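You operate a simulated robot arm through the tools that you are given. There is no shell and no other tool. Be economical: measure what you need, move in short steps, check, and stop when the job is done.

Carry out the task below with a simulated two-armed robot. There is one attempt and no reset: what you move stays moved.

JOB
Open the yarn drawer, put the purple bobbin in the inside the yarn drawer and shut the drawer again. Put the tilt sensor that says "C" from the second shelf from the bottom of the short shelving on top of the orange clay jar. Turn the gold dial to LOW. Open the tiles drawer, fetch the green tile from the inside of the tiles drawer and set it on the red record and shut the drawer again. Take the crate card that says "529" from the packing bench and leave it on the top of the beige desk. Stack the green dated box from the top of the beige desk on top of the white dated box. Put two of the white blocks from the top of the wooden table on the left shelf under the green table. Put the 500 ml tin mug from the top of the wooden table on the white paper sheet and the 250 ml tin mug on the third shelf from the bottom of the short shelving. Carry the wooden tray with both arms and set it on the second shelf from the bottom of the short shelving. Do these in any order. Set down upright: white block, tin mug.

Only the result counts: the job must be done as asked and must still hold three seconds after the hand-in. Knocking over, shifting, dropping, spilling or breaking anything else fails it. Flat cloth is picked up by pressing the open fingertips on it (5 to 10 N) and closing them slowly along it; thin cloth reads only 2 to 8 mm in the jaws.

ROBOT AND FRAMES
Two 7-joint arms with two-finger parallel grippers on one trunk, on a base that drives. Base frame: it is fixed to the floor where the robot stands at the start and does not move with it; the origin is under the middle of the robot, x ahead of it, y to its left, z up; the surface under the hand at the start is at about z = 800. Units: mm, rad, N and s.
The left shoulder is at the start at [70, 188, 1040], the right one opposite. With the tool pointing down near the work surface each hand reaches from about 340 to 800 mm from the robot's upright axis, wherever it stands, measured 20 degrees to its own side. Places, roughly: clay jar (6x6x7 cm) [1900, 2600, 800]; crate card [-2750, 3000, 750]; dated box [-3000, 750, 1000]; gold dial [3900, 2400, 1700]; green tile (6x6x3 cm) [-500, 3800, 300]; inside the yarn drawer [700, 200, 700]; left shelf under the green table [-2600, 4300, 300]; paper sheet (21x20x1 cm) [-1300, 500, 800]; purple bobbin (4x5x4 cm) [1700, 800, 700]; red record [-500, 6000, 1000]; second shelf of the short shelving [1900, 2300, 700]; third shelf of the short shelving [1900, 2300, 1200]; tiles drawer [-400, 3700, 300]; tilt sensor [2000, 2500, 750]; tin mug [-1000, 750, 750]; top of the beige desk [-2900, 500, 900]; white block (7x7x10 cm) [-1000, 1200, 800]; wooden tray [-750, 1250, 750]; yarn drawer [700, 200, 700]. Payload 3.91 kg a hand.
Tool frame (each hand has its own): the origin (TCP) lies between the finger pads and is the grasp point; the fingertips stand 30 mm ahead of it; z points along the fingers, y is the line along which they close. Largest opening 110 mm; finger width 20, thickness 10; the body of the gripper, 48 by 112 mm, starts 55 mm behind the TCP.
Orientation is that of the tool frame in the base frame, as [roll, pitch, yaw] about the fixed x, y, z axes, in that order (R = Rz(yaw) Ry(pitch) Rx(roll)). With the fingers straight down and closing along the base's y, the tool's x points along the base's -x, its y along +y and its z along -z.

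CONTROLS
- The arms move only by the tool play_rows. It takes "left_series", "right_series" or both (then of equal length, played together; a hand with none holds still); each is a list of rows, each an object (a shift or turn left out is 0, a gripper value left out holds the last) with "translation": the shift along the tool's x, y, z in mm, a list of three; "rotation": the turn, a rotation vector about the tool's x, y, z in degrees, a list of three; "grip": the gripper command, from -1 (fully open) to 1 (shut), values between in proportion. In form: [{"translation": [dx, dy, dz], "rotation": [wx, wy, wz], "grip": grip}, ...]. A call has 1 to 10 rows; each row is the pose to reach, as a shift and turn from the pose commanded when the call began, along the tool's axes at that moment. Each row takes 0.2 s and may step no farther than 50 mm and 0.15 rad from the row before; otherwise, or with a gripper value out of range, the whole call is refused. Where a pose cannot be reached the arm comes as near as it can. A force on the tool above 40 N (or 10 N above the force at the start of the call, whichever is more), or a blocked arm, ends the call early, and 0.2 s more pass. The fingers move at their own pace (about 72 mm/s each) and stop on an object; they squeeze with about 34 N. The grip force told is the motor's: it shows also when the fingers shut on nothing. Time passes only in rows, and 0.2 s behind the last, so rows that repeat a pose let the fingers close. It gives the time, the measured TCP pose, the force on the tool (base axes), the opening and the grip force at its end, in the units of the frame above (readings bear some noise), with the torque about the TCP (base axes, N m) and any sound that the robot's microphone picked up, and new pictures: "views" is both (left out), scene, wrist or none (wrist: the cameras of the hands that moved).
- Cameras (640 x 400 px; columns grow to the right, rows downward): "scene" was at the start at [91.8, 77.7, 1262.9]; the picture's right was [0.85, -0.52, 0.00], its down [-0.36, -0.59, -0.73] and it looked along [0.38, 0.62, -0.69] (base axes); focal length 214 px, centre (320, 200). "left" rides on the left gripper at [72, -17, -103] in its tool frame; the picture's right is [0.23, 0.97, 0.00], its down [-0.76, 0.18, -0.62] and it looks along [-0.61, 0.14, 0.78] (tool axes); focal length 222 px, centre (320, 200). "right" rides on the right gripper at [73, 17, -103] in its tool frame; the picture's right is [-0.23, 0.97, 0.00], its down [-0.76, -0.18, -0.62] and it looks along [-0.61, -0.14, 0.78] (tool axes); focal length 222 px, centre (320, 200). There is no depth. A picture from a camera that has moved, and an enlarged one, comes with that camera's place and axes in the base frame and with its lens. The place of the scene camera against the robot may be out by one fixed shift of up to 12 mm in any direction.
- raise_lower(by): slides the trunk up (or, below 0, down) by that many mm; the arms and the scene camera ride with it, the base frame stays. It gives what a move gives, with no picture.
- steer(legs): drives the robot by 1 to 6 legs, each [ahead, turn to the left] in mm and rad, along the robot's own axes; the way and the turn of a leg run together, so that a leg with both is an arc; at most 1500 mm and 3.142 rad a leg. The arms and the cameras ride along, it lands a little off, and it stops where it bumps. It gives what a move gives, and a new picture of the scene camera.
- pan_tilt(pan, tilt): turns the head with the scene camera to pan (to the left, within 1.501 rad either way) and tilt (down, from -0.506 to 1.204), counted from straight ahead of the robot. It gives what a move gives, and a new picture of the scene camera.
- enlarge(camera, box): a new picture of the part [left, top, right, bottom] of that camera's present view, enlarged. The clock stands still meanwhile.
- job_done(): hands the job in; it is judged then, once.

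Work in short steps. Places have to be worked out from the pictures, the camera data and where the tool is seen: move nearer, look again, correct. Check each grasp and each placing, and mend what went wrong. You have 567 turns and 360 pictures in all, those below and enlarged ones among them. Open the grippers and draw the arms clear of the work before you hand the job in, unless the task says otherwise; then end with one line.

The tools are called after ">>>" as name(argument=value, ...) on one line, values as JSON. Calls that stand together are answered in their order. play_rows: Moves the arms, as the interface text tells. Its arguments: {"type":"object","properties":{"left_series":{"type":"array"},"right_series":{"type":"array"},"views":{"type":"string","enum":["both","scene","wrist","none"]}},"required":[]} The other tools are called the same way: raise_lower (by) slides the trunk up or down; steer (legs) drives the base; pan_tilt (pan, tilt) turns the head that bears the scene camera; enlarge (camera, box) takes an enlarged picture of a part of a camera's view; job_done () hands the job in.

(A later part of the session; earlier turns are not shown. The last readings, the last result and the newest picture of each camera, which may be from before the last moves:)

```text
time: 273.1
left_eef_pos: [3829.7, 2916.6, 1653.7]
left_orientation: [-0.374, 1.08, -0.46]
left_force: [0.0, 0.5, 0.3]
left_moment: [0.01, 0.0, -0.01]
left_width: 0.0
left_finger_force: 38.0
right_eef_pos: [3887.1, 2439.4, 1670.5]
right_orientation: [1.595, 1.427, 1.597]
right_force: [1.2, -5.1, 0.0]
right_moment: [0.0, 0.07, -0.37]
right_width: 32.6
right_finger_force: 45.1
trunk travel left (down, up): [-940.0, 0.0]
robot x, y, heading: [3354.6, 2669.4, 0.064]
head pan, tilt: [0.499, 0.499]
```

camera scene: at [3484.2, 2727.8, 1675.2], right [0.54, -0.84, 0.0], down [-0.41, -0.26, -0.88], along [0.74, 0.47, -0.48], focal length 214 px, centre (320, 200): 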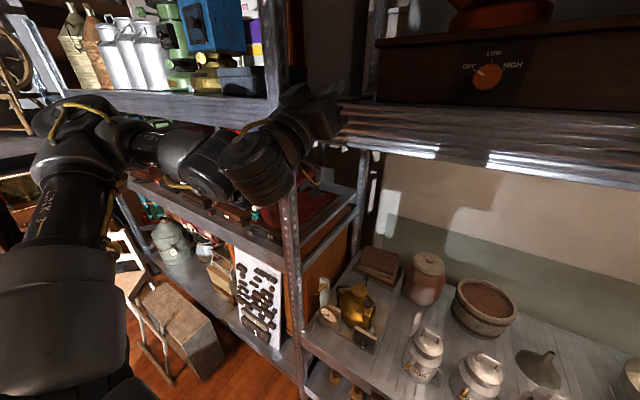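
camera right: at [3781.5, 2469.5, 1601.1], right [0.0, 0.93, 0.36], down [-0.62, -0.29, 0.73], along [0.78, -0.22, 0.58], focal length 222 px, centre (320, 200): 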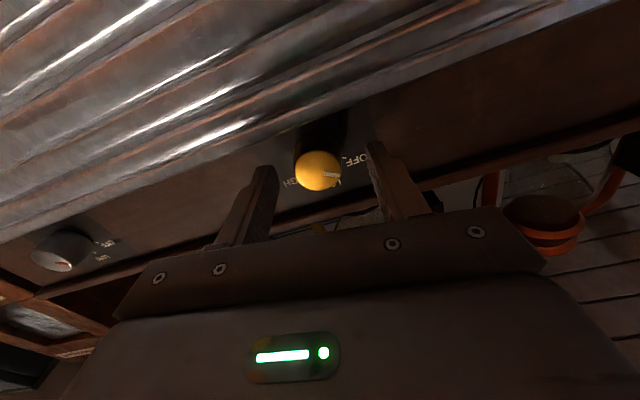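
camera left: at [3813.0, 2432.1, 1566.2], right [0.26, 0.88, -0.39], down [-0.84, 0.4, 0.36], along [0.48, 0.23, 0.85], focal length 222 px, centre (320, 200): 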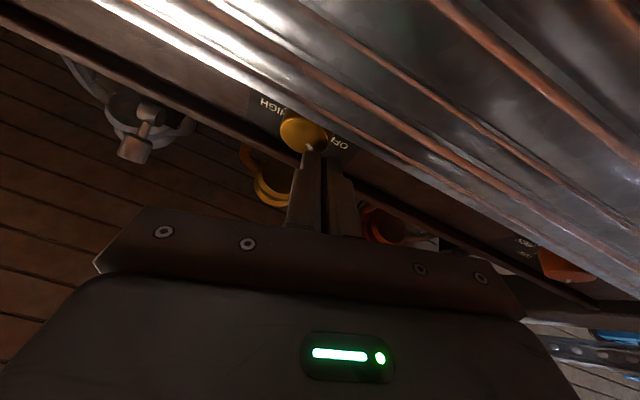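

Gripped at 32.6 mm. Turn about the tool axis by +52° in steps.

>>> play_rows(right_series=[{"rotation": [0, 0, 6]}, {"rotation": [0, 0, 12]}, {"rotation": [0, 0, 18]}, {"rotation": [0, 0, 24]}, {"rotation": [0, 0, 30]}, {"rotation": [0, 0, 36]}, {"rotation": [0, 0, 42]}, {"rotation": [0, 0, 47]}, {"rotation": [0, 0, 52]}, {"rotation": [0, 0, 52]}], views="wrist")

```text
time: 275.4
left_eef_pos: [3830.5, 2919.1, 1652.3]
left_orientation: [-0.377, 1.079, -0.459]
left_force: [-0.5, 0.4, 0.2]
left_moment: [0.0, -0.01, -0.04]
left_width: 0.2
left_finger_force: 37.5
right_eef_pos: [3886.9, 2442.5, 1671.5]
right_orientation: [1.563, 0.518, 1.574]
right_force: [2.2, -2.4, 7.7]
right_moment: [-0.03, 0.13, 0.58]
right_width: 32.5
right_finger_force: 44.5
trunk travel left (down, up): [-940.0, 0.0]
robot x, y, heading: [3353.9, 2669.0, 0.067]
head pan, tilt: [0.499, 0.499]
stopped in row 10 (right hand): the force on the tool passed its limit at 40 N (the readings are from after the stop); the commanded pose is now the measured one
camera right: at [3783.0, 2514.6, 1649.4], right [-0.01, 0.28, 0.96], down [-0.62, -0.75, 0.22], along [0.78, -0.59, 0.18], focal length 222 px, centre (320, 200)
```

right: 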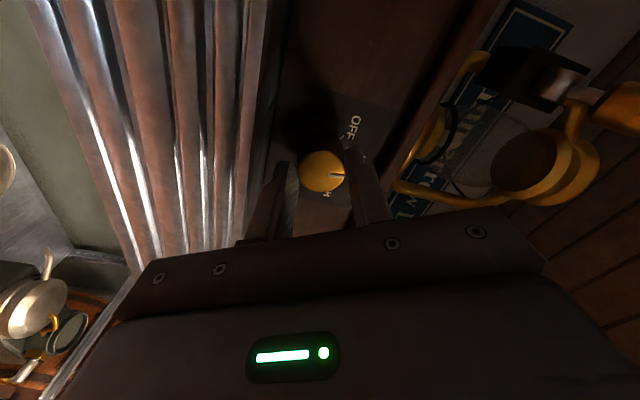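

>>> enlarge(camera="right", box=[270, 100, 400, 220])

```text
3.33 times, centred on (335, 160) of right
camera zoom: at [3783.0, 2514.6, 1649.4], right [-0.01, 0.28, 0.96], down [-0.62, -0.75, 0.22], along [0.78, -0.59, 0.18], focal length 740 px, centre (270, 333)
```

zoom: 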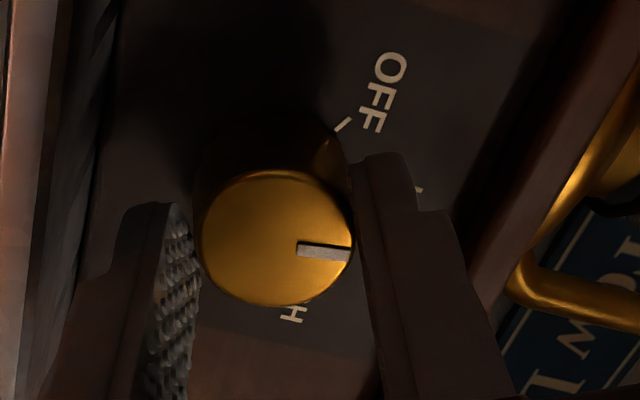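

Pointer appears ~10° left of vertical. Release slightly and withdraw to verify from the scene camera.

>>> play_rows(right_series=[{"grip": 0.15}, {"grip": 0.15}, {"translation": [0, 0, -30]}, {"translation": [0, 0, -70]}], views="none")

>>> pan_tilt(pan=-0.6, tilt=0.0)

```text
time: 276.4
left_eef_pos: [3823.2, 2919.3, 1655.1]
left_orientation: [-0.374, 1.076, -0.459]
left_force: [-0.7, 0.8, 0.1]
left_moment: [-0.01, 0.03, -0.01]
left_width: 0.0
left_finger_force: 37.5
right_eef_pos: [3813.3, 2441.7, 1674.1]
right_orientation: [1.563, 0.518, 1.577]
right_force: [-0.6, 0.7, -0.4]
right_moment: [-0.02, 0.02, 0.03]
right_width: 47.0
right_finger_force: 0.0
right hand out of reach, approached as far as the arm can: row 4
trunk travel left (down, up): [-940.0, 0.0]
robot x, y, heading: [3353.8, 2667.7, 0.065]
head pan, tilt: [0.499, 0.499]
```

```text
time: 277.7
left_eef_pos: [3827.3, 2920.1, 1653.3]
left_orientation: [-0.374, 1.078, -0.462]
left_force: [-0.2, -0.2, 0.3]
left_moment: [-0.02, -0.02, -0.01]
left_width: 0.0
left_finger_force: 37.8
right_eef_pos: [3818.9, 2442.3, 1673.4]
right_orientation: [1.567, 0.519, 1.578]
right_force: [0.2, 0.1, -0.4]
right_moment: [0.02, 0.0, 0.03]
right_width: 46.8
right_finger_force: 0.0
trunk travel left (down, up): [-940.0, 0.0]
robot x, y, heading: [3353.5, 2670.7, 0.074]
head pan, tilt: [-0.6, 0.0]
camera scene: at [3480.4, 2632.9, 1721.8], right [-0.51, -0.86, 0.0], down [0.0, 0.0, -1.0], along [0.86, -0.51, 0.0], focal length 214 px, centre (320, 200)
```

scene: 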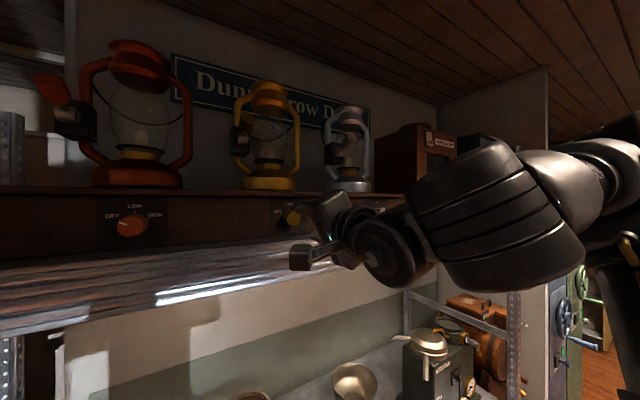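

>>> enlarge(camera="scene", box=[268, 200, 316, 230])

```text
13.33 times, centred on (292, 215) of scene
camera zoom: at [3480.4, 2632.9, 1721.8], right [-0.51, -0.86, 0.0], down [0.0, 0.0, -1.0], along [0.86, -0.51, 0.0], focal length 2860 px, centre (693, 0)
```

zoom: 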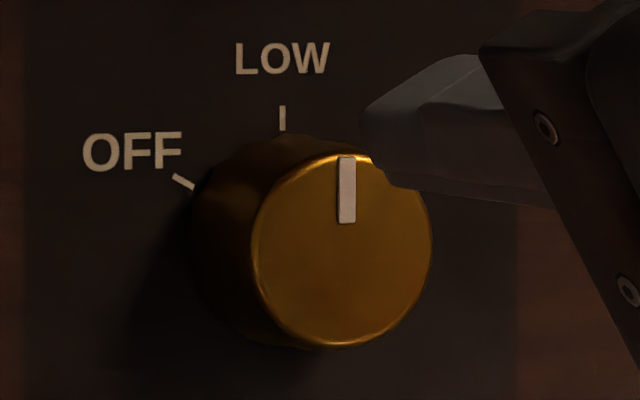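

The dial stands at LOW. Back away, lower the trunk.

>>> steer(legs=[[-420, 0]])

>>> raise_lower(by=-390)

>>> pan_tilt(pan=0.0, tilt=0.3)

```text
time: 280.3
left_eef_pos: [3407.0, 2890.2, 1654.4]
left_orientation: [-0.38, 1.08, -0.465]
left_force: [-0.7, -0.8, -1.1]
left_moment: [0.0, -0.03, 0.01]
left_width: 0.0
left_finger_force: 37.4
right_eef_pos: [3397.3, 2412.1, 1672.5]
right_orientation: [1.572, 0.518, 1.575]
right_force: [0.5, -1.3, -0.3]
right_moment: [0.04, 0.02, 0.03]
right_width: 47.0
right_finger_force: 0.0
trunk travel left (down, up): [-940.0, 0.0]
robot x, y, heading: [2930.5, 2642.4, 0.065]
head pan, tilt: [-0.6, 0.0]
camera scene: at [3059.0, 2603.9, 1721.4], right [-0.51, -0.86, 0.0], down [0.0, 0.0, -1.0], along [0.86, -0.51, 0.0], focal length 214 px, centre (320, 200)
```

scene: 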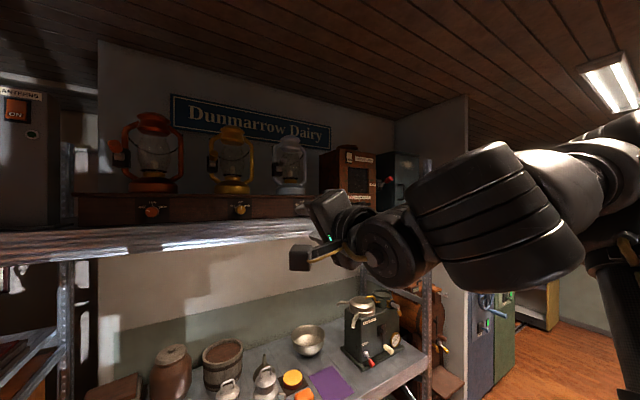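

```text
time: 284.1
left_eef_pos: [3404.4, 2888.7, 1264.2]
left_orientation: [-0.378, 1.079, -0.464]
left_force: [0.4, -0.4, -0.5]
left_moment: [0.02, -0.04, -0.02]
left_width: 0.1
left_finger_force: 37.0
right_eef_pos: [3394.6, 2412.5, 1281.4]
right_orientation: [1.567, 0.519, 1.575]
right_force: [0.0, 0.7, 0.4]
right_moment: [-0.02, 0.01, -0.03]
right_width: 46.6
right_finger_force: 0.0
trunk travel left (down, up): [-550.0, 390.0]
robot x, y, heading: [2926.3, 2639.4, 0.065]
head pan, tilt: [-0.6, 0.0]
```

```text
time: 285.1
left_eef_pos: [3404.6, 2888.3, 1264.2]
left_orientation: [-0.377, 1.079, -0.464]
left_force: [0.1, 0.0, -0.1]
left_moment: [-0.01, 0.0, 0.0]
left_width: 0.0
left_finger_force: 37.8
right_eef_pos: [3394.3, 2412.5, 1282.3]
right_orientation: [1.567, 0.519, 1.575]
right_force: [0.3, -0.9, -0.4]
right_moment: [0.01, -0.02, -0.03]
right_width: 46.8
right_finger_force: 0.0
trunk travel left (down, up): [-550.0, 390.0]
robot x, y, heading: [2930.0, 2639.4, 0.067]
head pan, tilt: [0.0, 0.3]
camera scene: at [3071.7, 2655.5, 1304.0], right [0.07, -1.0, 0.0], down [-0.29, -0.02, -0.96], along [0.95, 0.06, -0.3], focal length 214 px, centre (320, 200)
```

scene: 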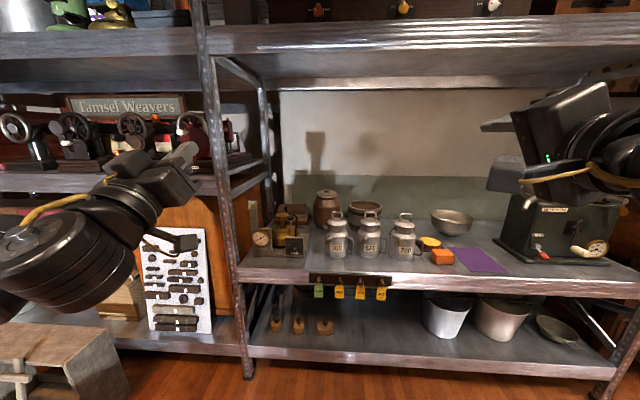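

Restore both hands to tool-down: first roll the right back and begin pitching the left.

>>> play_rows(left_series=[{"rotation": [0, 8, 0]}, {"rotation": [0, 16, 0]}, {"rotation": [0, 24, 0]}, {"rotation": [0, 32, 0]}, {"rotation": [0, 40, 0]}, {"rotation": [0, 48, 0]}, {"rotation": [0, 56, 0]}, {"rotation": [0, 64, 0]}], right_series=[{"rotation": [0, 0, -7.5]}, {"rotation": [0, 0, -15]}, {"rotation": [0, 0, -22.5]}, {"rotation": [0, 0, -30]}, {"rotation": [0, 0, -37.5]}, {"rotation": [0, 0, -45]}, {"rotation": [0, 0, -52.5]}, {"rotation": [0, 0, -58]}], views="none")

>>> play_rows(left_series=[{"rotation": [0, 5, 0]}, {"rotation": [0, 10, 0]}, {"rotation": [0, 16, 0]}, {"rotation": [0, 21, 0]}, {"rotation": [0, 26, 0]}, {"rotation": [0, 32, 0]}, {"rotation": [0, 37, 0]}, {"rotation": [0, 42, 0]}, {"rotation": [0, 47, 0]}, {"rotation": [0, 52, 0]}], right_series=[{"rotation": [0, 8.4, 0]}, {"rotation": [0, 16.8, 0]}, {"rotation": [0, 25.2, 0]}, {"rotation": [0, 33.6, 0]}, {"rotation": [0, 42, 0]}, {"rotation": [0, 50.4, 0]}, {"rotation": [0, 58.8, 0]}, {"rotation": [0, 67.2, 0]}, {"rotation": [0, 75.6, 0]}, {"rotation": [0, 84, 0]}], views="none")

```text
time: 286.9
left_eef_pos: [3396.6, 2863.2, 1222.9]
left_orientation: [-1.675, 1.398, -1.816]
left_force: [0.0, -0.1, -0.2]
left_moment: [-0.01, -0.03, 0.0]
left_width: 0.0
left_finger_force: 37.6
left hand out of reach, approached as far as the arm can: row 1, 3, 4, 5, 6, 7, 8
right_eef_pos: [3393.0, 2411.4, 1282.7]
right_orientation: [1.525, 1.533, 1.53]
right_force: [-0.4, -1.0, 0.1]
right_moment: [-0.02, 0.02, 0.01]
right_width: 46.7
right_finger_force: 0.1
trunk travel left (down, up): [-550.0, 390.0]
robot x, y, heading: [2928.8, 2639.5, 0.068]
head pan, tilt: [0.0, 0.3]
```

```text
time: 289.1
left_eef_pos: [3401.1, 2872.6, 1215.3]
left_orientation: [-1.741, 1.386, -1.882]
left_force: [-0.3, 0.4, -0.3]
left_moment: [-0.04, -0.04, -0.05]
left_width: 0.0
left_finger_force: 37.6
left hand out of reach, approached as far as the arm can: row 1, 2, 3, 4, 5, 6, 7, 8, 9, 10
right_eef_pos: [3396.8, 2566.7, 1197.6]
right_orientation: [3.102, 0.107, 3.138]
right_force: [-0.7, 0.4, 0.9]
right_moment: [-0.08, 0.02, 0.0]
right_width: 46.9
right_finger_force: 0.1
right hand out of reach, approached as far as the arm can: row 2, 3, 4, 5, 6, 7, 8, 9, 10
trunk travel left (down, up): [-550.0, 390.0]
robot x, y, heading: [2931.1, 2639.1, 0.066]
head pan, tilt: [0.0, 0.3]
```

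Left hand stuck near its limit; move it outward and down while pitching.

>>> play_rows(left_series=[{"translation": [16, 27, -13]}, {"translation": [32, 53, -26], "rotation": [0, 6, 0]}, {"translation": [48, 80, -39], "rotation": [0, 13, 0]}, {"translation": [63, 107, -51], "rotation": [0, 20, 0]}, {"translation": [79, 133, -64], "rotation": [0, 28, 0]}, {"translation": [95, 160, -77], "rotation": [0, 36, 0]}, {"translation": [95, 160, -77], "rotation": [0, 44, 0]}, {"translation": [95, 160, -77], "rotation": [0, 52, 0]}, {"translation": [95, 160, -77], "rotation": [0, 60, 0]}, {"translation": [95, 160, -77], "rotation": [0, 68, 0]}], views="none")

```text
time: 291.3
left_eef_pos: [3434.6, 2943.3, 1055.3]
left_orientation: [3.131, 1.181, -2.97]
left_force: [-0.7, 0.1, -0.4]
left_moment: [-0.01, 0.02, 0.05]
left_width: 0.3
left_finger_force: 37.7
left hand out of reach, approached as far as the arm can: row 1, 2, 3, 4, 5, 6, 7, 8, 9, 10
right_eef_pos: [3393.8, 2551.7, 1197.7]
right_orientation: [3.089, 0.106, 3.135]
right_force: [0.4, 0.0, -0.5]
right_moment: [0.0, 0.01, 0.0]
right_width: 46.9
right_finger_force: 0.1
trunk travel left (down, up): [-550.0, 390.0]
robot x, y, heading: [2930.7, 2640.5, 0.065]
head pan, tilt: [0.0, 0.3]
```

>>> play_rows(left_series=[{"translation": [3, 8, -8], "rotation": [0, 7, 0]}, {"translation": [7, 15, -16], "rotation": [0, 14, 0]}, {"translation": [10, 23, -24], "rotation": [0, 21, 0]}, {"translation": [13, 30, -32], "rotation": [0, 28, 0]}, {"translation": [17, 38, -40], "rotation": [0, 35, 0]}, {"translation": [20, 46, -48], "rotation": [0, 42, 0]}, {"translation": [23, 53, -56], "rotation": [0, 49, 0]}, {"translation": [26, 61, -64], "rotation": [0, 56, 0]}, {"translation": [30, 68, -72], "rotation": [0, 62, 0]}, {"translation": [33, 76, -81], "rotation": [0, 68, 0]}], views="none")

```text
time: 293.5
left_eef_pos: [3407.2, 3061.0, 999.9]
left_orientation: [2.846, 1.034, -3.021]
left_force: [-0.3, -1.0, 0.3]
left_moment: [0.03, 0.02, 0.02]
left_width: 0.2
left_finger_force: 37.8
left hand out of reach, approached as far as the arm can: row 1, 2, 3, 4, 5, 6, 7, 8, 9, 10
right_eef_pos: [3394.9, 2550.8, 1197.1]
right_orientation: [3.087, 0.107, 3.135]
right_force: [-0.8, -0.3, -0.3]
right_moment: [0.03, 0.04, 0.0]
right_width: 46.9
right_finger_force: 0.1
trunk travel left (down, up): [-550.0, 390.0]
robot x, y, heading: [2931.1, 2638.7, 0.062]
head pan, tilt: [0.0, 0.3]
```

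>>> play_rows(left_series=[{"translation": [-1, 8, -12], "rotation": [1, 6, 0]}, {"translation": [-2, 17, -24], "rotation": [2, 12, 0]}, {"translation": [-3, 25, -36], "rotation": [3, 18, 0]}, {"translation": [-4, 33, -48], "rotation": [4, 24, 0]}, {"translation": [-5, 42, -60], "rotation": [5, 30, 0]}, {"translation": [-6, 50, -72], "rotation": [6, 36, 0]}, {"translation": [-7, 58, -84], "rotation": [7, 42, 0]}, {"translation": [-8, 66, -96], "rotation": [8, 48, 0]}, {"translation": [-9, 75, -108], "rotation": [9, 54, 0]}, {"translation": [-10, 83, -121], "rotation": [10, 60, 0]}], views="scene")

```text
time: 295.7
left_eef_pos: [3363.9, 3146.4, 995.4]
left_orientation: [2.801, 1.003, -2.921]
left_force: [-0.2, 0.1, 0.0]
left_moment: [0.02, 0.0, 0.02]
left_width: 0.0
left_finger_force: 37.7
left hand out of reach, approached as far as the arm can: row 1, 2, 3, 4, 5, 6, 7, 8, 9, 10
right_eef_pos: [3395.4, 2551.3, 1197.4]
right_orientation: [3.087, 0.105, 3.135]
right_force: [-0.4, 0.6, -0.9]
right_moment: [0.0, -0.03, 0.04]
right_width: 46.7
right_finger_force: 0.0
trunk travel left (down, up): [-550.0, 390.0]
robot x, y, heading: [2928.6, 2638.3, 0.062]
head pan, tilt: [0.0, 0.3]
camera scene: at [3072.6, 2653.9, 1303.8], right [0.06, -1.0, 0.0], down [-0.3, -0.02, -0.96], along [0.95, 0.06, -0.3], focal length 214 px, centre (320, 200)
```

scene: 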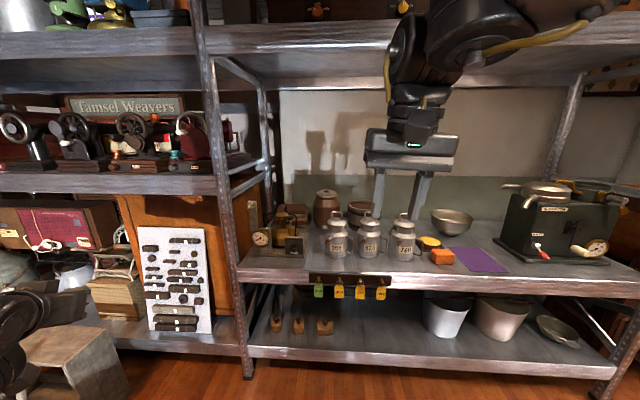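

I leave the left hand pointing forward (useful for the shelf) and go to face the short shelving from its east side.

>>> steer(legs=[[0, -2.123], [385, 0], [0, -1.083]])

>>> pan_tilt(pan=0.0, tilt=0.45)

```text
time: 306.1
left_eef_pos: [2220.9, 1873.4, 994.4]
left_orientation: [2.803, 1.002, 0.077]
left_force: [-0.2, 0.7, 0.5]
left_moment: [0.02, 0.02, 0.0]
left_width: 0.0
left_finger_force: 38.0
right_eef_pos: [2278.4, 2466.6, 1197.8]
right_orientation: [3.089, 0.107, -0.156]
right_force: [-0.5, 0.3, 0.1]
right_moment: [0.0, 0.0, -0.01]
right_width: 46.9
right_finger_force: 0.1
trunk travel left (down, up): [-550.0, 390.0]
robot x, y, heading: [2727.6, 2314.6, 3.059]
head pan, tilt: [0.0, 0.3]
camera scene: at [2580.5, 2330.8, 1303.9], right [0.08, 1.0, 0.0], down [0.29, -0.02, -0.96], along [-0.95, 0.08, -0.3], focal length 214 px, centre (320, 200)
```

scene: 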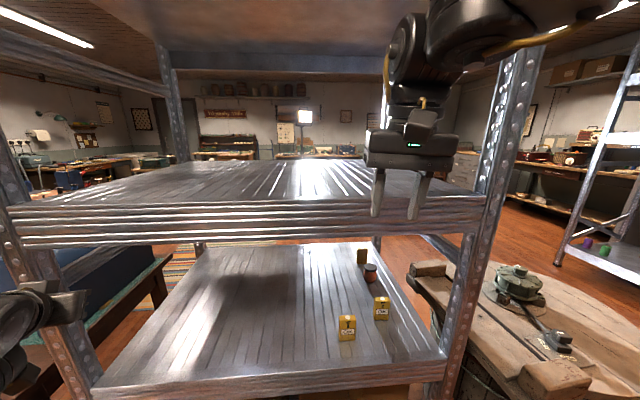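

```text
time: 306.8
left_eef_pos: [2220.5, 1874.3, 993.4]
left_orientation: [2.804, 1.0, 0.077]
left_force: [0.7, -0.6, 0.4]
left_moment: [0.02, -0.01, 0.01]
left_width: 0.2
left_finger_force: 37.8
right_eef_pos: [2277.0, 2466.4, 1197.5]
right_orientation: [3.09, 0.107, -0.156]
right_force: [-0.6, -0.4, 0.6]
right_moment: [-0.02, -0.03, 0.0]
right_width: 46.7
right_finger_force: 0.0
trunk travel left (down, up): [-550.0, 390.0]
robot x, y, heading: [2726.5, 2315.7, 3.058]
head pan, tilt: [0.0, 0.45]
camera scene: at [2582.0, 2330.6, 1290.1], right [0.08, 1.0, 0.0], down [0.43, -0.04, -0.9], along [-0.9, 0.07, -0.43], focal length 214 px, centre (320, 200)
```

scene: 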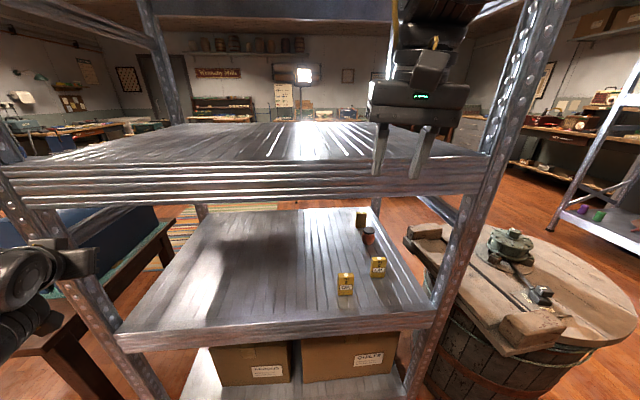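

>>> enlarge(camera="scene", box=[320, 200, 416, 300])

```text
4.00 times, centred on (368, 250) of scene
camera zoom: at [2582.0, 2330.6, 1290.1], right [0.08, 1.0, 0.0], down [0.43, -0.04, -0.9], along [-0.9, 0.07, -0.43], focal length 858 px, centre (128, 0)
```

zoom: 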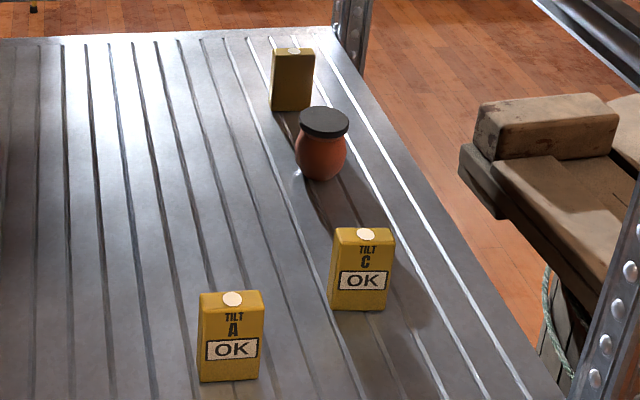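

Sensor C at about (2020, 2580), the jar at about (1824, 2604), on the second shelf. I'll come in with the right hand pitched ~40° below horizontal so its camera stays clear. First back up, lower the trunk, then pitch.

>>> steer(legs=[[-180, 0]])

>>> raise_lower(by=-250)

>>> play_rows(right_series=[{"rotation": [0, -8, 0], "grip": -1}, {"rotation": [0, -16, 0]}, {"rotation": [0, -24, 0]}, {"rotation": [0, -32, 0]}, {"rotation": [0, -40, 0]}, {"rotation": [0, -46, 0]}], views="scene")

```text
time: 308.3
left_eef_pos: [2405.1, 1858.5, 993.6]
left_orientation: [2.804, 1.005, 0.077]
left_force: [-0.2, 0.4, -0.1]
left_moment: [0.02, -0.01, 0.01]
left_width: 0.2
left_finger_force: 37.9
right_eef_pos: [2462.0, 2452.4, 1197.7]
right_orientation: [3.089, 0.109, -0.157]
right_force: [0.4, -0.3, 0.2]
right_moment: [0.01, 0.03, 0.02]
right_width: 46.8
right_finger_force: 0.0
trunk travel left (down, up): [-550.0, 390.0]
robot x, y, heading: [2907.4, 2297.0, 3.056]
head pan, tilt: [0.0, 0.45]
camera scene: at [2766.3, 2315.4, 1290.1], right [0.08, 1.0, 0.0], down [0.43, -0.04, -0.9], along [-0.9, 0.07, -0.43], focal length 214 px, centre (320, 200)
```

scene: 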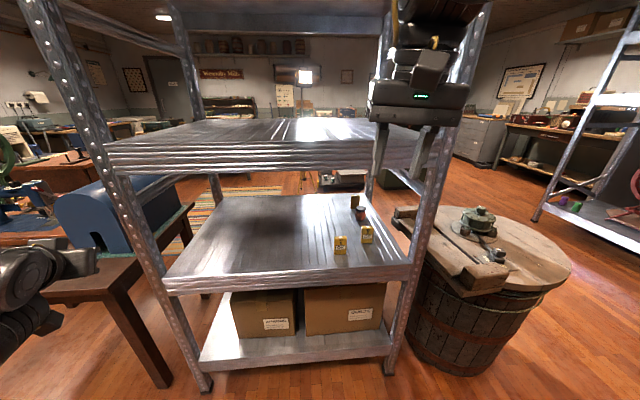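

```text
time: 310.9
left_eef_pos: [2404.0, 1858.1, 744.2]
left_orientation: [2.803, 1.004, 0.077]
left_force: [0.2, 0.1, 0.9]
left_moment: [0.0, 0.04, 0.04]
left_width: 0.2
left_finger_force: 37.4
right_eef_pos: [2462.8, 2451.2, 947.0]
right_orientation: [3.089, 0.107, -0.156]
right_force: [0.2, 0.6, -0.2]
right_moment: [0.01, -0.03, -0.02]
right_width: 47.0
right_finger_force: 0.0
trunk travel left (down, up): [-300.0, 640.0]
robot x, y, heading: [2904.2, 2295.3, 3.063]
head pan, tilt: [0.0, 0.45]
```

```text
time: 312.3
left_eef_pos: [2404.6, 1858.3, 744.6]
left_orientation: [2.804, 1.002, 0.076]
left_force: [-1.9, 0.1, -0.7]
left_moment: [0.0, 0.0, 0.01]
left_width: 0.1
left_finger_force: 37.9
right_eef_pos: [2462.5, 2452.2, 948.6]
right_orientation: [3.055, 0.909, -0.218]
right_force: [-0.1, 0.6, -0.1]
right_moment: [0.01, -0.01, 0.01]
right_width: 110.1
right_finger_force: 0.0
right hand out of reach, approached as far as the arm can: row 1, 2
trunk travel left (down, up): [-300.0, 640.0]
robot x, y, heading: [2907.8, 2301.5, 3.059]
head pan, tilt: [0.0, 0.45]
camera scene: at [2765.6, 2315.6, 1040.0], right [0.08, 1.0, 0.0], down [0.43, -0.04, -0.9], along [-0.9, 0.07, -0.44], focal length 214 px, centre (320, 200)
```

scene: 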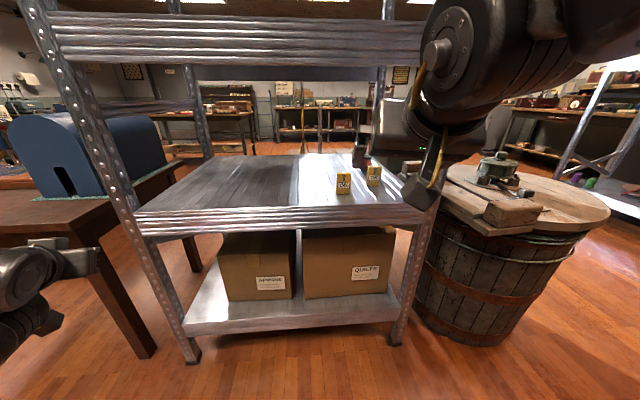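

Better numbers: shelf surface z≈735, edge x≈2213; C at (2049, 2570), jar at (1866, 2587), the lip of the shelf above at z≈1100. Before going in, I pull the left hand back toward the body.

>>> play_rows(left_series=[{"translation": [0, 0, -40]}, {"translation": [0, 0, -80]}, {"translation": [0, 0, -120]}, {"translation": [0, 0, -160]}, {"translation": [0, 0, -200]}, {"translation": [0, 0, -240]}], views="scene")

```text
time: 313.7
left_eef_pos: [2404.7, 1859.1, 744.2]
left_orientation: [2.803, 1.001, 0.076]
left_force: [0.8, -0.8, -0.7]
left_moment: [0.03, -0.02, 0.01]
left_width: 0.0
left_finger_force: 38.0
left hand out of reach, approached as far as the arm can: row 1, 2, 3, 4, 5, 6
right_eef_pos: [2462.7, 2452.2, 947.9]
right_orientation: [3.057, 0.907, -0.215]
right_force: [0.9, 0.1, -0.1]
right_moment: [-0.01, 0.0, 0.02]
right_width: 109.9
right_finger_force: 0.0
trunk travel left (down, up): [-300.0, 640.0]
robot x, y, heading: [2907.1, 2293.5, 3.06]
head pan, tilt: [0.0, 0.45]
camera scene: at [2765.6, 2315.6, 1040.0], right [0.08, 1.0, 0.0], down [0.43, -0.04, -0.9], along [-0.9, 0.07, -0.44], focal length 214 px, centre (320, 200)
```

scene: 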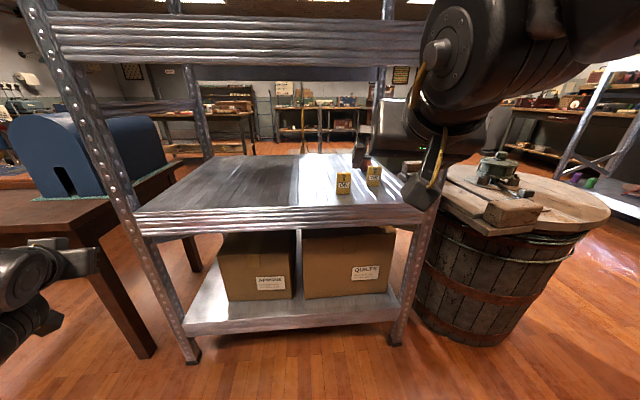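

Try to unfold the left arm by moving the hand up and inward.

>>> play_rows(left_series=[{"translation": [-20, -25, -15]}, {"translation": [-40, -50, -30]}, {"translation": [-60, -75, -45]}, {"translation": [-80, -100, -60]}, {"translation": [-100, -125, -75]}, {"translation": [-120, -150, -90]}, {"translation": [-140, -175, -105]}, {"translation": [-160, -200, -120]}], views="none")

```text
time: 315.5
left_eef_pos: [2367.7, 1981.9, 746.5]
left_orientation: [2.793, 1.095, 0.021]
left_force: [-0.5, 0.7, 0.5]
left_moment: [0.03, 0.0, 0.04]
left_width: 0.0
left_finger_force: 37.7
left hand out of reach, approached as far as the arm can: row 1, 2, 3, 4, 5, 6, 7, 8
right_eef_pos: [2463.9, 2453.3, 947.6]
right_orientation: [3.053, 0.909, -0.219]
right_force: [0.4, 0.7, 0.0]
right_moment: [-0.01, 0.0, -0.01]
right_width: 110.1
right_finger_force: 0.0
trunk travel left (down, up): [-300.0, 640.0]
robot x, y, heading: [2910.1, 2298.3, 3.063]
head pan, tilt: [0.0, 0.45]
```

>>> play_rows(left_series=[{"rotation": [0, -7, 0]}, {"rotation": [0, -14, 0]}, {"rotation": [0, -21, 0]}, {"translation": [-20, 0, 0], "rotation": [0, -28, 0]}, {"translation": [-60, 0, -10], "rotation": [0, -35, 0]}, {"translation": [-100, 0, -20], "rotation": [0, -35, 0]}, {"translation": [-140, 0, -30], "rotation": [0, -35, 0]}, {"translation": [-180, 0, -40], "rotation": [0, -35, 0]}], views="none")

```text
time: 317.3
left_eef_pos: [2318.9, 1984.4, 919.2]
left_orientation: [0.78, 1.347, -2.041]
left_force: [-1.0, 0.4, 0.2]
left_moment: [0.01, -0.01, -0.03]
left_width: 0.2
left_finger_force: 37.7
left hand out of reach, approached as far as the arm can: row 1, 2, 3
right_eef_pos: [2461.7, 2452.3, 947.5]
right_orientation: [3.055, 0.907, -0.216]
right_force: [-0.7, 0.7, -0.1]
right_moment: [0.01, -0.01, 0.02]
right_width: 110.1
right_finger_force: 0.1
trunk travel left (down, up): [-300.0, 640.0]
robot x, y, heading: [2911.2, 2298.5, 3.057]
head pan, tilt: [0.0, 0.45]
```

Horizontal tool frees it. Bring it up, inward and back, then pitch down from there.

>>> play_rows(left_series=[{"translation": [-24, -19, -25]}, {"translation": [-47, -38, -50]}, {"translation": [-71, -57, -76]}, {"translation": [-94, -76, -101]}, {"translation": [-118, -95, -126]}], views="none")

>>> play_rows(left_series=[{"rotation": [0, 8.4, 0]}, {"rotation": [0, 16.8, 0]}, {"rotation": [0, 25.2, 0]}, {"rotation": [0, 33.6, 0]}, {"rotation": [0, 42, 0]}, {"rotation": [0, 50.4, 0]}, {"rotation": [0, 58.8, 0]}, {"rotation": [0, 67.2, 0]}, {"rotation": [0, 75.6, 0]}, {"rotation": [0, 84, 0]}], views="scene")

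```text
time: 318.5
left_eef_pos: [2369.7, 2070.9, 975.3]
left_orientation: [0.771, 1.344, -2.054]
left_force: [0.1, -0.1, 0.4]
left_moment: [-0.01, -0.01, 0.01]
left_width: 0.0
left_finger_force: 37.5
left hand out of reach, approached as far as the arm can: row 3, 4, 5
right_eef_pos: [2461.7, 2452.1, 948.0]
right_orientation: [3.056, 0.907, -0.218]
right_force: [0.6, 0.2, 0.2]
right_moment: [0.02, 0.0, -0.01]
right_width: 110.1
right_finger_force: 0.0
trunk travel left (down, up): [-300.0, 640.0]
robot x, y, heading: [2906.0, 2297.2, 3.06]
head pan, tilt: [0.0, 0.45]
```

```text
time: 320.7
left_eef_pos: [2391.4, 1921.8, 683.4]
left_orientation: [2.888, 0.917, 0.16]
left_force: [-0.3, -0.3, 0.4]
left_moment: [0.0, -0.01, 0.0]
left_width: 0.0
left_finger_force: 38.2
left hand out of reach, approached as far as the arm can: row 1, 2, 3, 4, 5, 6, 7, 8, 9, 10
right_eef_pos: [2462.9, 2451.3, 946.9]
right_orientation: [3.055, 0.908, -0.217]
right_force: [-0.1, -0.1, 0.5]
right_moment: [-0.03, 0.02, -0.01]
right_width: 109.7
right_finger_force: 0.0
trunk travel left (down, up): [-300.0, 640.0]
robot x, y, heading: [2907.8, 2296.4, 3.059]
head pan, tilt: [0.0, 0.45]
camera scene: at [2765.7, 2315.5, 1040.0], right [0.08, 1.0, 0.0], down [0.43, -0.04, -0.9], along [-0.9, 0.07, -0.44], focal length 214 px, centre (320, 200)
```

scene: 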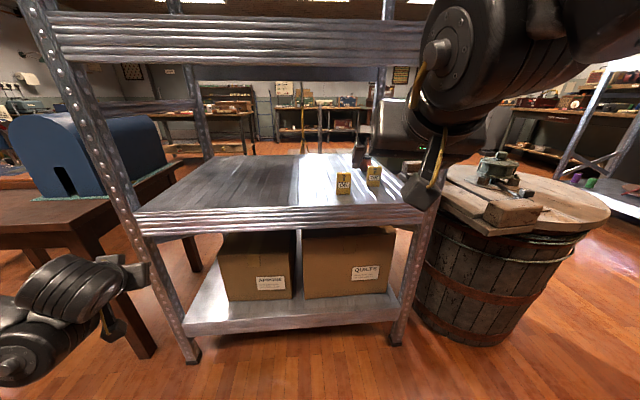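

The left elbow is low. I'll mirror what worked for the right arm: bring the hand high and level (pointing straight forward), then pitch down from there.

>>> play_rows(left_series=[{"rotation": [0, -8, 0]}, {"rotation": [0, -16, 0]}, {"rotation": [0, -24, 0]}, {"translation": [-20, 0, 0], "rotation": [0, -32, 0]}, {"translation": [-60, -5, 0], "rotation": [0, -40, 0]}, {"translation": [-100, -10, 0], "rotation": [0, -48, 0]}, {"translation": [-140, -15, 0], "rotation": [0, -56, 0]}, {"translation": [-180, -20, 0], "rotation": [0, -60, 0]}, {"translation": [-220, -25, 0], "rotation": [0, -60, 0]}, {"translation": [-260, -30, 0], "rotation": [0, -60, 0]}], views="none")

```text
time: 322.9
left_eef_pos: [2242.9, 1922.6, 870.8]
left_orientation: [0.37, 1.136, -2.434]
left_force: [-0.3, -0.4, 0.6]
left_moment: [0.0, -0.07, -0.04]
left_width: 0.0
left_finger_force: 38.1
left hand out of reach, approached as far as the arm can: row 1, 2, 3, 4, 10
right_eef_pos: [2461.9, 2451.2, 947.3]
right_orientation: [3.057, 0.907, -0.217]
right_force: [0.1, -0.1, -0.2]
right_moment: [-0.04, 0.02, 0.01]
right_width: 110.2
right_finger_force: 0.1
trunk travel left (down, up): [-300.0, 640.0]
robot x, y, heading: [2906.6, 2298.6, 3.054]
head pan, tilt: [0.0, 0.45]
```

>>> play_rows(left_series=[{"translation": [-42, 3, -13]}, {"translation": [-85, 7, -26]}, {"translation": [-127, 10, -38]}, {"translation": [-170, 14, -51]}, {"translation": [-212, 17, -64]}], views="scene")

```text
time: 324.1
left_eef_pos: [2371.5, 1985.1, 1035.1]
left_orientation: [0.373, 1.134, -2.437]
left_force: [0.7, -0.2, -0.1]
left_moment: [0.03, -0.02, -0.02]
left_width: 0.0
left_finger_force: 37.8
right_eef_pos: [2462.6, 2453.0, 947.8]
right_orientation: [3.054, 0.907, -0.219]
right_force: [1.2, -0.3, 0.7]
right_moment: [0.01, 0.02, 0.02]
right_width: 110.1
right_finger_force: 0.1
trunk travel left (down, up): [-300.0, 640.0]
robot x, y, heading: [2909.7, 2300.5, 3.059]
head pan, tilt: [0.0, 0.45]
camera scene: at [2766.1, 2316.4, 1040.1], right [0.08, 1.0, 0.0], down [0.43, -0.04, -0.9], along [-0.9, 0.07, -0.43], focal length 214 px, centre (320, 200)
```

scene: 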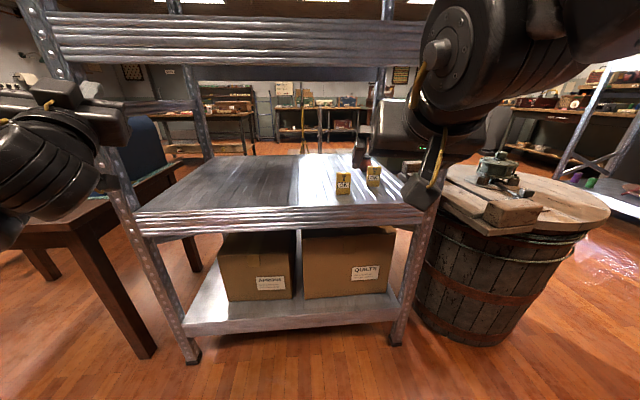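

>>> play_rows(left_series=[{"rotation": [5, 5, -2]}, {"rotation": [10, 10, -4]}, {"rotation": [15, 15, -6]}, {"rotation": [20, 20, -8]}], views="none")

>>> play_rows(left_series=[{"rotation": [0, 8.4, 0]}, {"rotation": [0, 16.8, 0]}, {"rotation": [0, 25.2, 0]}, {"rotation": [0, 33.6, 0]}, {"rotation": [0, 42, 0]}, {"rotation": [0, 50.4, 0]}, {"rotation": [0, 58.8, 0]}, {"rotation": [0, 67.2, 0]}, {"rotation": [0, 75.6, 0]}, {"rotation": [0, 84, 0]}], views="none")

```text
time: 324.9
left_eef_pos: [2378.2, 1992.3, 1039.9]
left_orientation: [0.618, 1.382, -2.427]
left_force: [-63.6, 17.9, -0.3]
left_moment: [1.74, 6.53, 2.3]
left_width: 0.0
left_finger_force: 37.8
left hand out of reach, approached as far as the arm can: row 3, 4
right_eef_pos: [2462.4, 2452.4, 947.7]
right_orientation: [3.055, 0.91, -0.218]
right_force: [0.2, 0.5, -0.2]
right_moment: [-0.03, 0.0, 0.02]
right_width: 110.0
right_finger_force: 0.0
trunk travel left (down, up): [-300.0, 640.0]
robot x, y, heading: [2906.8, 2294.6, 3.062]
head pan, tilt: [0.0, 0.45]
stopped in row 4 (left hand): the force on the tool passed its limit at 226 N (the readings are from after the stop); the commanded pose is now the measured one
```

```text
time: 325.1
left_eef_pos: [2377.6, 1991.1, 1041.3]
left_orientation: [0.576, 1.383, -2.461]
left_force: [-43.9, 12.1, 1.2]
left_moment: [1.25, 4.46, 1.6]
left_width: 0.2
left_finger_force: 37.4
left hand out of reach, approached as far as the arm can: row 1
right_eef_pos: [2461.2, 2450.6, 947.5]
right_orientation: [3.056, 0.908, -0.218]
right_force: [-0.1, -0.3, -0.3]
right_moment: [0.04, 0.01, 0.03]
right_width: 110.2
right_finger_force: 0.0
trunk travel left (down, up): [-300.0, 640.0]
robot x, y, heading: [2908.0, 2297.1, 3.063]
head pan, tilt: [0.0, 0.45]
stopped in row 1 (left hand): the force on the tool passed its limit at 180 N (the readings are from after the stop); the commanded pose is now the measured one
```

Camera-against-forearm contact again; undo that rotation.

>>> play_rows(left_series=[{"rotation": [-4, -4, 1]}, {"rotation": [-9, -9, 3]}, {"rotation": [-14, -14, 5]}, {"rotation": [-20, -20, 8]}], views="none")

```text
refused: row 4 steps farther than a row can; nothing moved
```

>>> play_rows(left_series=[{"rotation": [-4, -4, 1]}, {"rotation": [-9, -9, 3]}, {"rotation": [-14, -14, 5]}, {"rotation": [-19, -19, 7]}], views="none")

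```text
time: 326.1
left_eef_pos: [2378.3, 1990.2, 1041.4]
left_orientation: [0.22, 1.029, -2.491]
left_force: [1.4, -1.0, 0.3]
left_moment: [-0.01, 0.0, -0.03]
left_width: 0.3
left_finger_force: 37.6
right_eef_pos: [2463.8, 2452.9, 947.7]
right_orientation: [3.054, 0.906, -0.218]
right_force: [-0.5, 0.5, 0.0]
right_moment: [0.0, -0.01, 0.02]
right_width: 109.9
right_finger_force: 0.1
trunk travel left (down, up): [-300.0, 640.0]
robot x, y, heading: [2907.5, 2296.4, 3.061]
head pan, tilt: [0.0, 0.45]
```

Look at the left arm's shape.

>>> pan_tilt(pan=1.1, tilt=0.5)

```text
time: 327.5
left_eef_pos: [2376.0, 1990.0, 1040.9]
left_orientation: [0.218, 1.033, -2.492]
left_force: [-0.2, 0.1, -0.7]
left_moment: [-0.02, 0.0, -0.01]
left_width: 0.1
left_finger_force: 37.0
right_eef_pos: [2462.2, 2451.1, 947.3]
right_orientation: [3.055, 0.908, -0.217]
right_force: [-0.6, 0.2, -0.5]
right_moment: [-0.02, -0.01, 0.0]
right_width: 109.9
right_finger_force: 0.0
trunk travel left (down, up): [-300.0, 640.0]
robot x, y, heading: [2905.6, 2298.4, 3.057]
head pan, tilt: [1.1, 0.499]
camera scene: at [2809.4, 2230.7, 1035.5], right [-0.85, 0.53, 0.0], down [0.25, 0.41, -0.88], along [-0.46, -0.75, -0.48], focal length 214 px, centre (320, 200)
```

scene: 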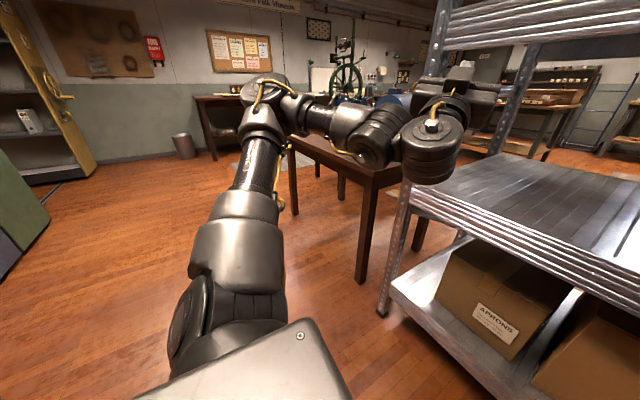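

The elbow is out left with the forearm forward, like at the start. Try a pure pitch down in small steps from here, moving the hand outward.

>>> play_rows(left_series=[{"translation": [5, 10, -10], "rotation": [0, 5, 0]}, {"translation": [10, 20, -20], "rotation": [0, 10, 0]}, {"translation": [15, 30, -30], "rotation": [0, 15, 0]}, {"translation": [20, 40, -40], "rotation": [0, 20, 0]}, {"translation": [25, 50, -50], "rotation": [0, 26, 0]}, {"translation": [30, 60, -60], "rotation": [0, 32, 0]}, {"translation": [35, 70, -70], "rotation": [0, 38, 0]}, {"translation": [40, 80, -80], "rotation": [0, 44, 0]}, {"translation": [45, 90, -90], "rotation": [0, 50, 0]}, {"translation": [50, 100, -100], "rotation": [0, 56, 0]}], views="scene")

```text
time: 329.7
left_eef_pos: [2410.2, 1840.7, 817.7]
left_orientation: [2.853, 1.186, 0.203]
left_force: [-0.6, -0.8, 0.3]
left_moment: [-0.02, -0.04, 0.0]
left_width: 0.0
left_finger_force: 38.0
left hand out of reach, approached as far as the arm can: row 5, 6, 7, 8, 9, 10
right_eef_pos: [2462.8, 2450.4, 947.6]
right_orientation: [3.06, 0.907, -0.214]
right_force: [0.0, -0.3, 0.8]
right_moment: [0.0, 0.02, -0.06]
right_width: 109.9
right_finger_force: 0.1
trunk travel left (down, up): [-300.0, 640.0]
robot x, y, heading: [2908.8, 2294.8, 3.061]
head pan, tilt: [1.1, 0.499]
camera scene: at [2809.2, 2229.1, 1035.4], right [-0.85, 0.53, 0.0], down [0.25, 0.41, -0.88], along [-0.46, -0.75, -0.48], focal length 214 px, centre (320, 200)
```

scene: 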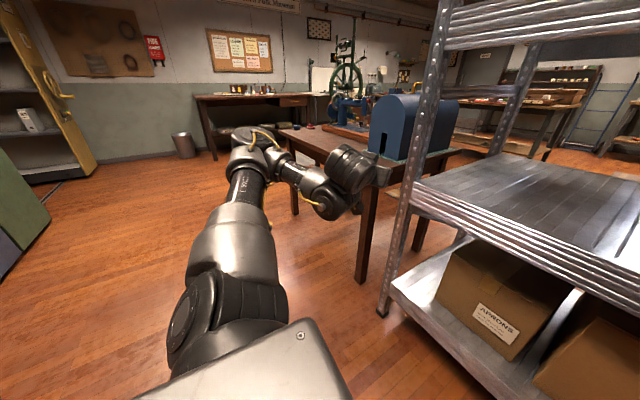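

The wrist is flipped relative to the start. I'll deal with it later; for now put the left hand level, pointing forward at z≈920, y≈1990, so it goes harmlessly into the shelf bay.

>>> play_rows(left_series=[{"translation": [-13, -20, -17], "rotation": [0, -6, 0]}, {"translation": [-27, -40, -35], "rotation": [3, -13, 1]}, {"translation": [-40, -61, -52], "rotation": [7, -20, 2]}, {"translation": [-54, -81, -70], "rotation": [11, -26, 4]}, {"translation": [-67, -101, -87], "rotation": [14, -30, 5]}, {"translation": [-81, -122, -105], "rotation": [17, -35, 6]}], views="none")

```text
time: 331.1
left_eef_pos: [2446.8, 1877.9, 1009.9]
left_orientation: [0.576, 1.383, -2.277]
left_force: [-50.3, 6.4, 7.4]
left_moment: [0.79, 4.62, 2.08]
left_width: 0.0
left_finger_force: 37.5
left hand out of reach, approached as far as the arm can: row 1, 2, 3, 4, 5, 6
right_eef_pos: [2462.8, 2450.1, 947.8]
right_orientation: [3.056, 0.907, -0.217]
right_force: [-0.2, -0.3, 0.5]
right_moment: [0.02, 0.0, 0.02]
right_width: 110.2
right_finger_force: 0.0
trunk travel left (down, up): [-300.0, 640.0]
robot x, y, heading: [2908.2, 2295.2, 3.059]
head pan, tilt: [1.1, 0.499]
stopped in row 6 (left hand): the force on the tool passed its limit at 132 N (the readings are from after the stop); the commanded pose is now the measured one
```

>>> play_rows(left_series=[{"rotation": [-4, -4, 1]}, {"rotation": [-9, -9, 3]}, {"rotation": [-14, -14, 5]}, {"rotation": [-18, -18, 7]}, {"rotation": [-18, -18, 7]}], views="scene")

```text
time: 332.4
left_eef_pos: [2442.9, 1874.8, 1012.0]
left_orientation: [0.237, 1.047, -2.295]
left_force: [-0.4, 0.5, 0.9]
left_moment: [-0.02, -0.02, 0.02]
left_width: 0.0
left_finger_force: 37.4
left hand out of reach, approached as far as the arm can: row 1, 2, 3, 4, 5
right_eef_pos: [2461.8, 2452.3, 947.0]
right_orientation: [3.059, 0.908, -0.216]
right_force: [0.1, -0.1, 0.0]
right_moment: [-0.05, 0.01, 0.0]
right_width: 110.0
right_finger_force: 0.1
trunk travel left (down, up): [-300.0, 640.0]
robot x, y, heading: [2909.0, 2296.9, 3.058]
head pan, tilt: [1.1, 0.499]
camera scene: at [2809.6, 2230.7, 1035.6], right [-0.85, 0.52, 0.0], down [0.25, 0.41, -0.88], along [-0.46, -0.75, -0.48], focal length 214 px, centre (320, 200)
```

scene: 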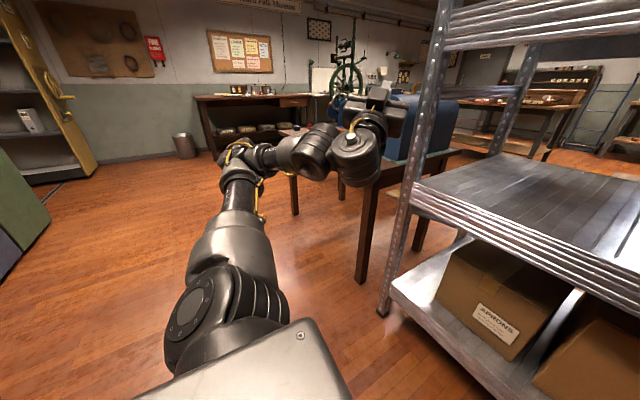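

>>> play_rows(left_series=[{"translation": [5, -21, -19]}, {"translation": [10, -42, -38]}, {"translation": [15, -63, -57]}, {"translation": [20, -84, -77]}, {"translation": [24, -105, -96]}], views="none")

```text
time: 333.6
left_eef_pos: [2412.0, 1945.7, 972.3]
left_orientation: [0.241, 1.048, -2.295]
left_force: [0.6, -0.2, -0.3]
left_moment: [-0.02, 0.01, 0.02]
left_width: 0.1
left_finger_force: 36.7
left hand out of reach, approached as far as the arm can: row 1, 2, 3, 4, 5
right_eef_pos: [2461.8, 2452.6, 947.1]
right_orientation: [3.057, 0.905, -0.217]
right_force: [-0.1, 0.2, -0.5]
right_moment: [0.01, 0.02, 0.01]
right_width: 109.8
right_finger_force: 0.1
trunk travel left (down, up): [-300.0, 640.0]
robot x, y, heading: [2909.6, 2298.1, 3.065]
head pan, tilt: [1.1, 0.499]
```

Plan: approach turned 0.3 rad left so the left arm stays clear. First shift 229 mm north while still back from the shelf, then face heading 3.36.

>>> steer(legs=[[0, -1.49], [229, 0], [0, 1.79]])

>>> pan_tilt(pan=-0.35, tilt=0.45)

```text
time: 343.4
left_eef_pos: [2544.0, 2042.3, 972.7]
left_orientation: [0.241, 1.048, -1.997]
left_force: [-0.5, 0.2, -0.2]
left_moment: [0.02, -0.01, -0.03]
left_width: 0.0
left_finger_force: 37.9
right_eef_pos: [2443.8, 2542.1, 946.5]
right_orientation: [3.056, 0.907, 0.082]
right_force: [-0.8, 0.1, -0.8]
right_moment: [0.0, 0.0, -0.02]
right_width: 110.1
right_finger_force: 0.0
trunk travel left (down, up): [-300.0, 640.0]
robot x, y, heading: [2914.8, 2527.3, -2.925]
head pan, tilt: [1.1, 0.499]
camera scene: at [2841.7, 2433.5, 1035.5], right [-0.97, 0.25, 0.0], down [0.12, 0.46, -0.88], along [-0.22, -0.85, -0.48], focal length 214 px, centre (320, 200)
```

scene: 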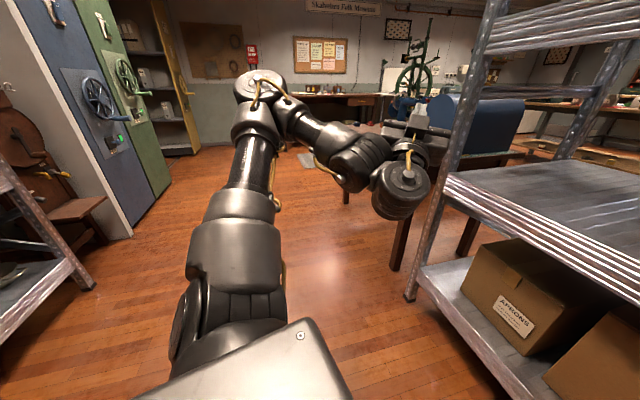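

```text
time: 344.9
left_eef_pos: [2544.2, 2043.4, 972.9]
left_orientation: [0.241, 1.05, -1.994]
left_force: [-0.3, 0.2, 0.4]
left_moment: [0.0, 0.01, -0.03]
left_width: 0.0
left_finger_force: 37.6
right_eef_pos: [2443.8, 2542.5, 947.0]
right_orientation: [3.058, 0.906, 0.083]
right_force: [0.2, 0.2, -0.3]
right_moment: [0.03, -0.02, 0.01]
right_width: 110.0
right_finger_force: 0.2
trunk travel left (down, up): [-300.0, 640.0]
robot x, y, heading: [2917.8, 2525.6, -2.922]
head pan, tilt: [-0.351, 0.45]
camera scene: at [2773.4, 2533.9, 1040.0], right [0.13, 0.99, 0.0], down [0.43, -0.06, -0.9], along [-0.89, 0.12, -0.44], focal length 214 px, centre (320, 200)
```

scene: 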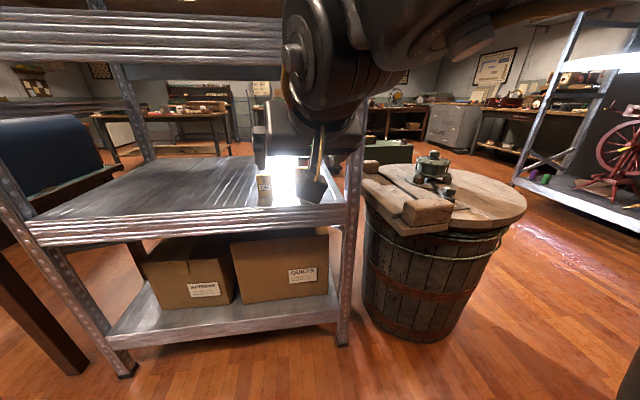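

Yaw the right hand 12° toward −x and shift it ~110 mm to the right.

>>> play_rows(right_series=[{"translation": [-3, -36, 1], "rotation": [3, 0, 2.5]}, {"translation": [-6, -72, 2], "rotation": [6, 0, 5]}, {"translation": [-9, -109, 3], "rotation": [9.4, 0, 7.4]}, {"translation": [-9, -109, 3], "rotation": [9.4, 0, 7.4]}], views="none")

```text
time: 345.9
left_eef_pos: [2543.8, 2043.3, 972.6]
left_orientation: [0.241, 1.05, -1.995]
left_force: [0.1, -0.5, -0.1]
left_moment: [-0.01, 0.03, -0.01]
left_width: 0.1
left_finger_force: 38.0
right_eef_pos: [2420.9, 2648.8, 943.2]
right_orientation: [3.06, 0.895, -0.128]
right_force: [1.1, 0.3, 0.2]
right_moment: [-0.03, 0.03, 0.0]
right_width: 110.1
right_finger_force: 0.0
trunk travel left (down, up): [-300.0, 640.0]
robot x, y, heading: [2912.2, 2525.0, -2.927]
head pan, tilt: [-0.351, 0.45]
```

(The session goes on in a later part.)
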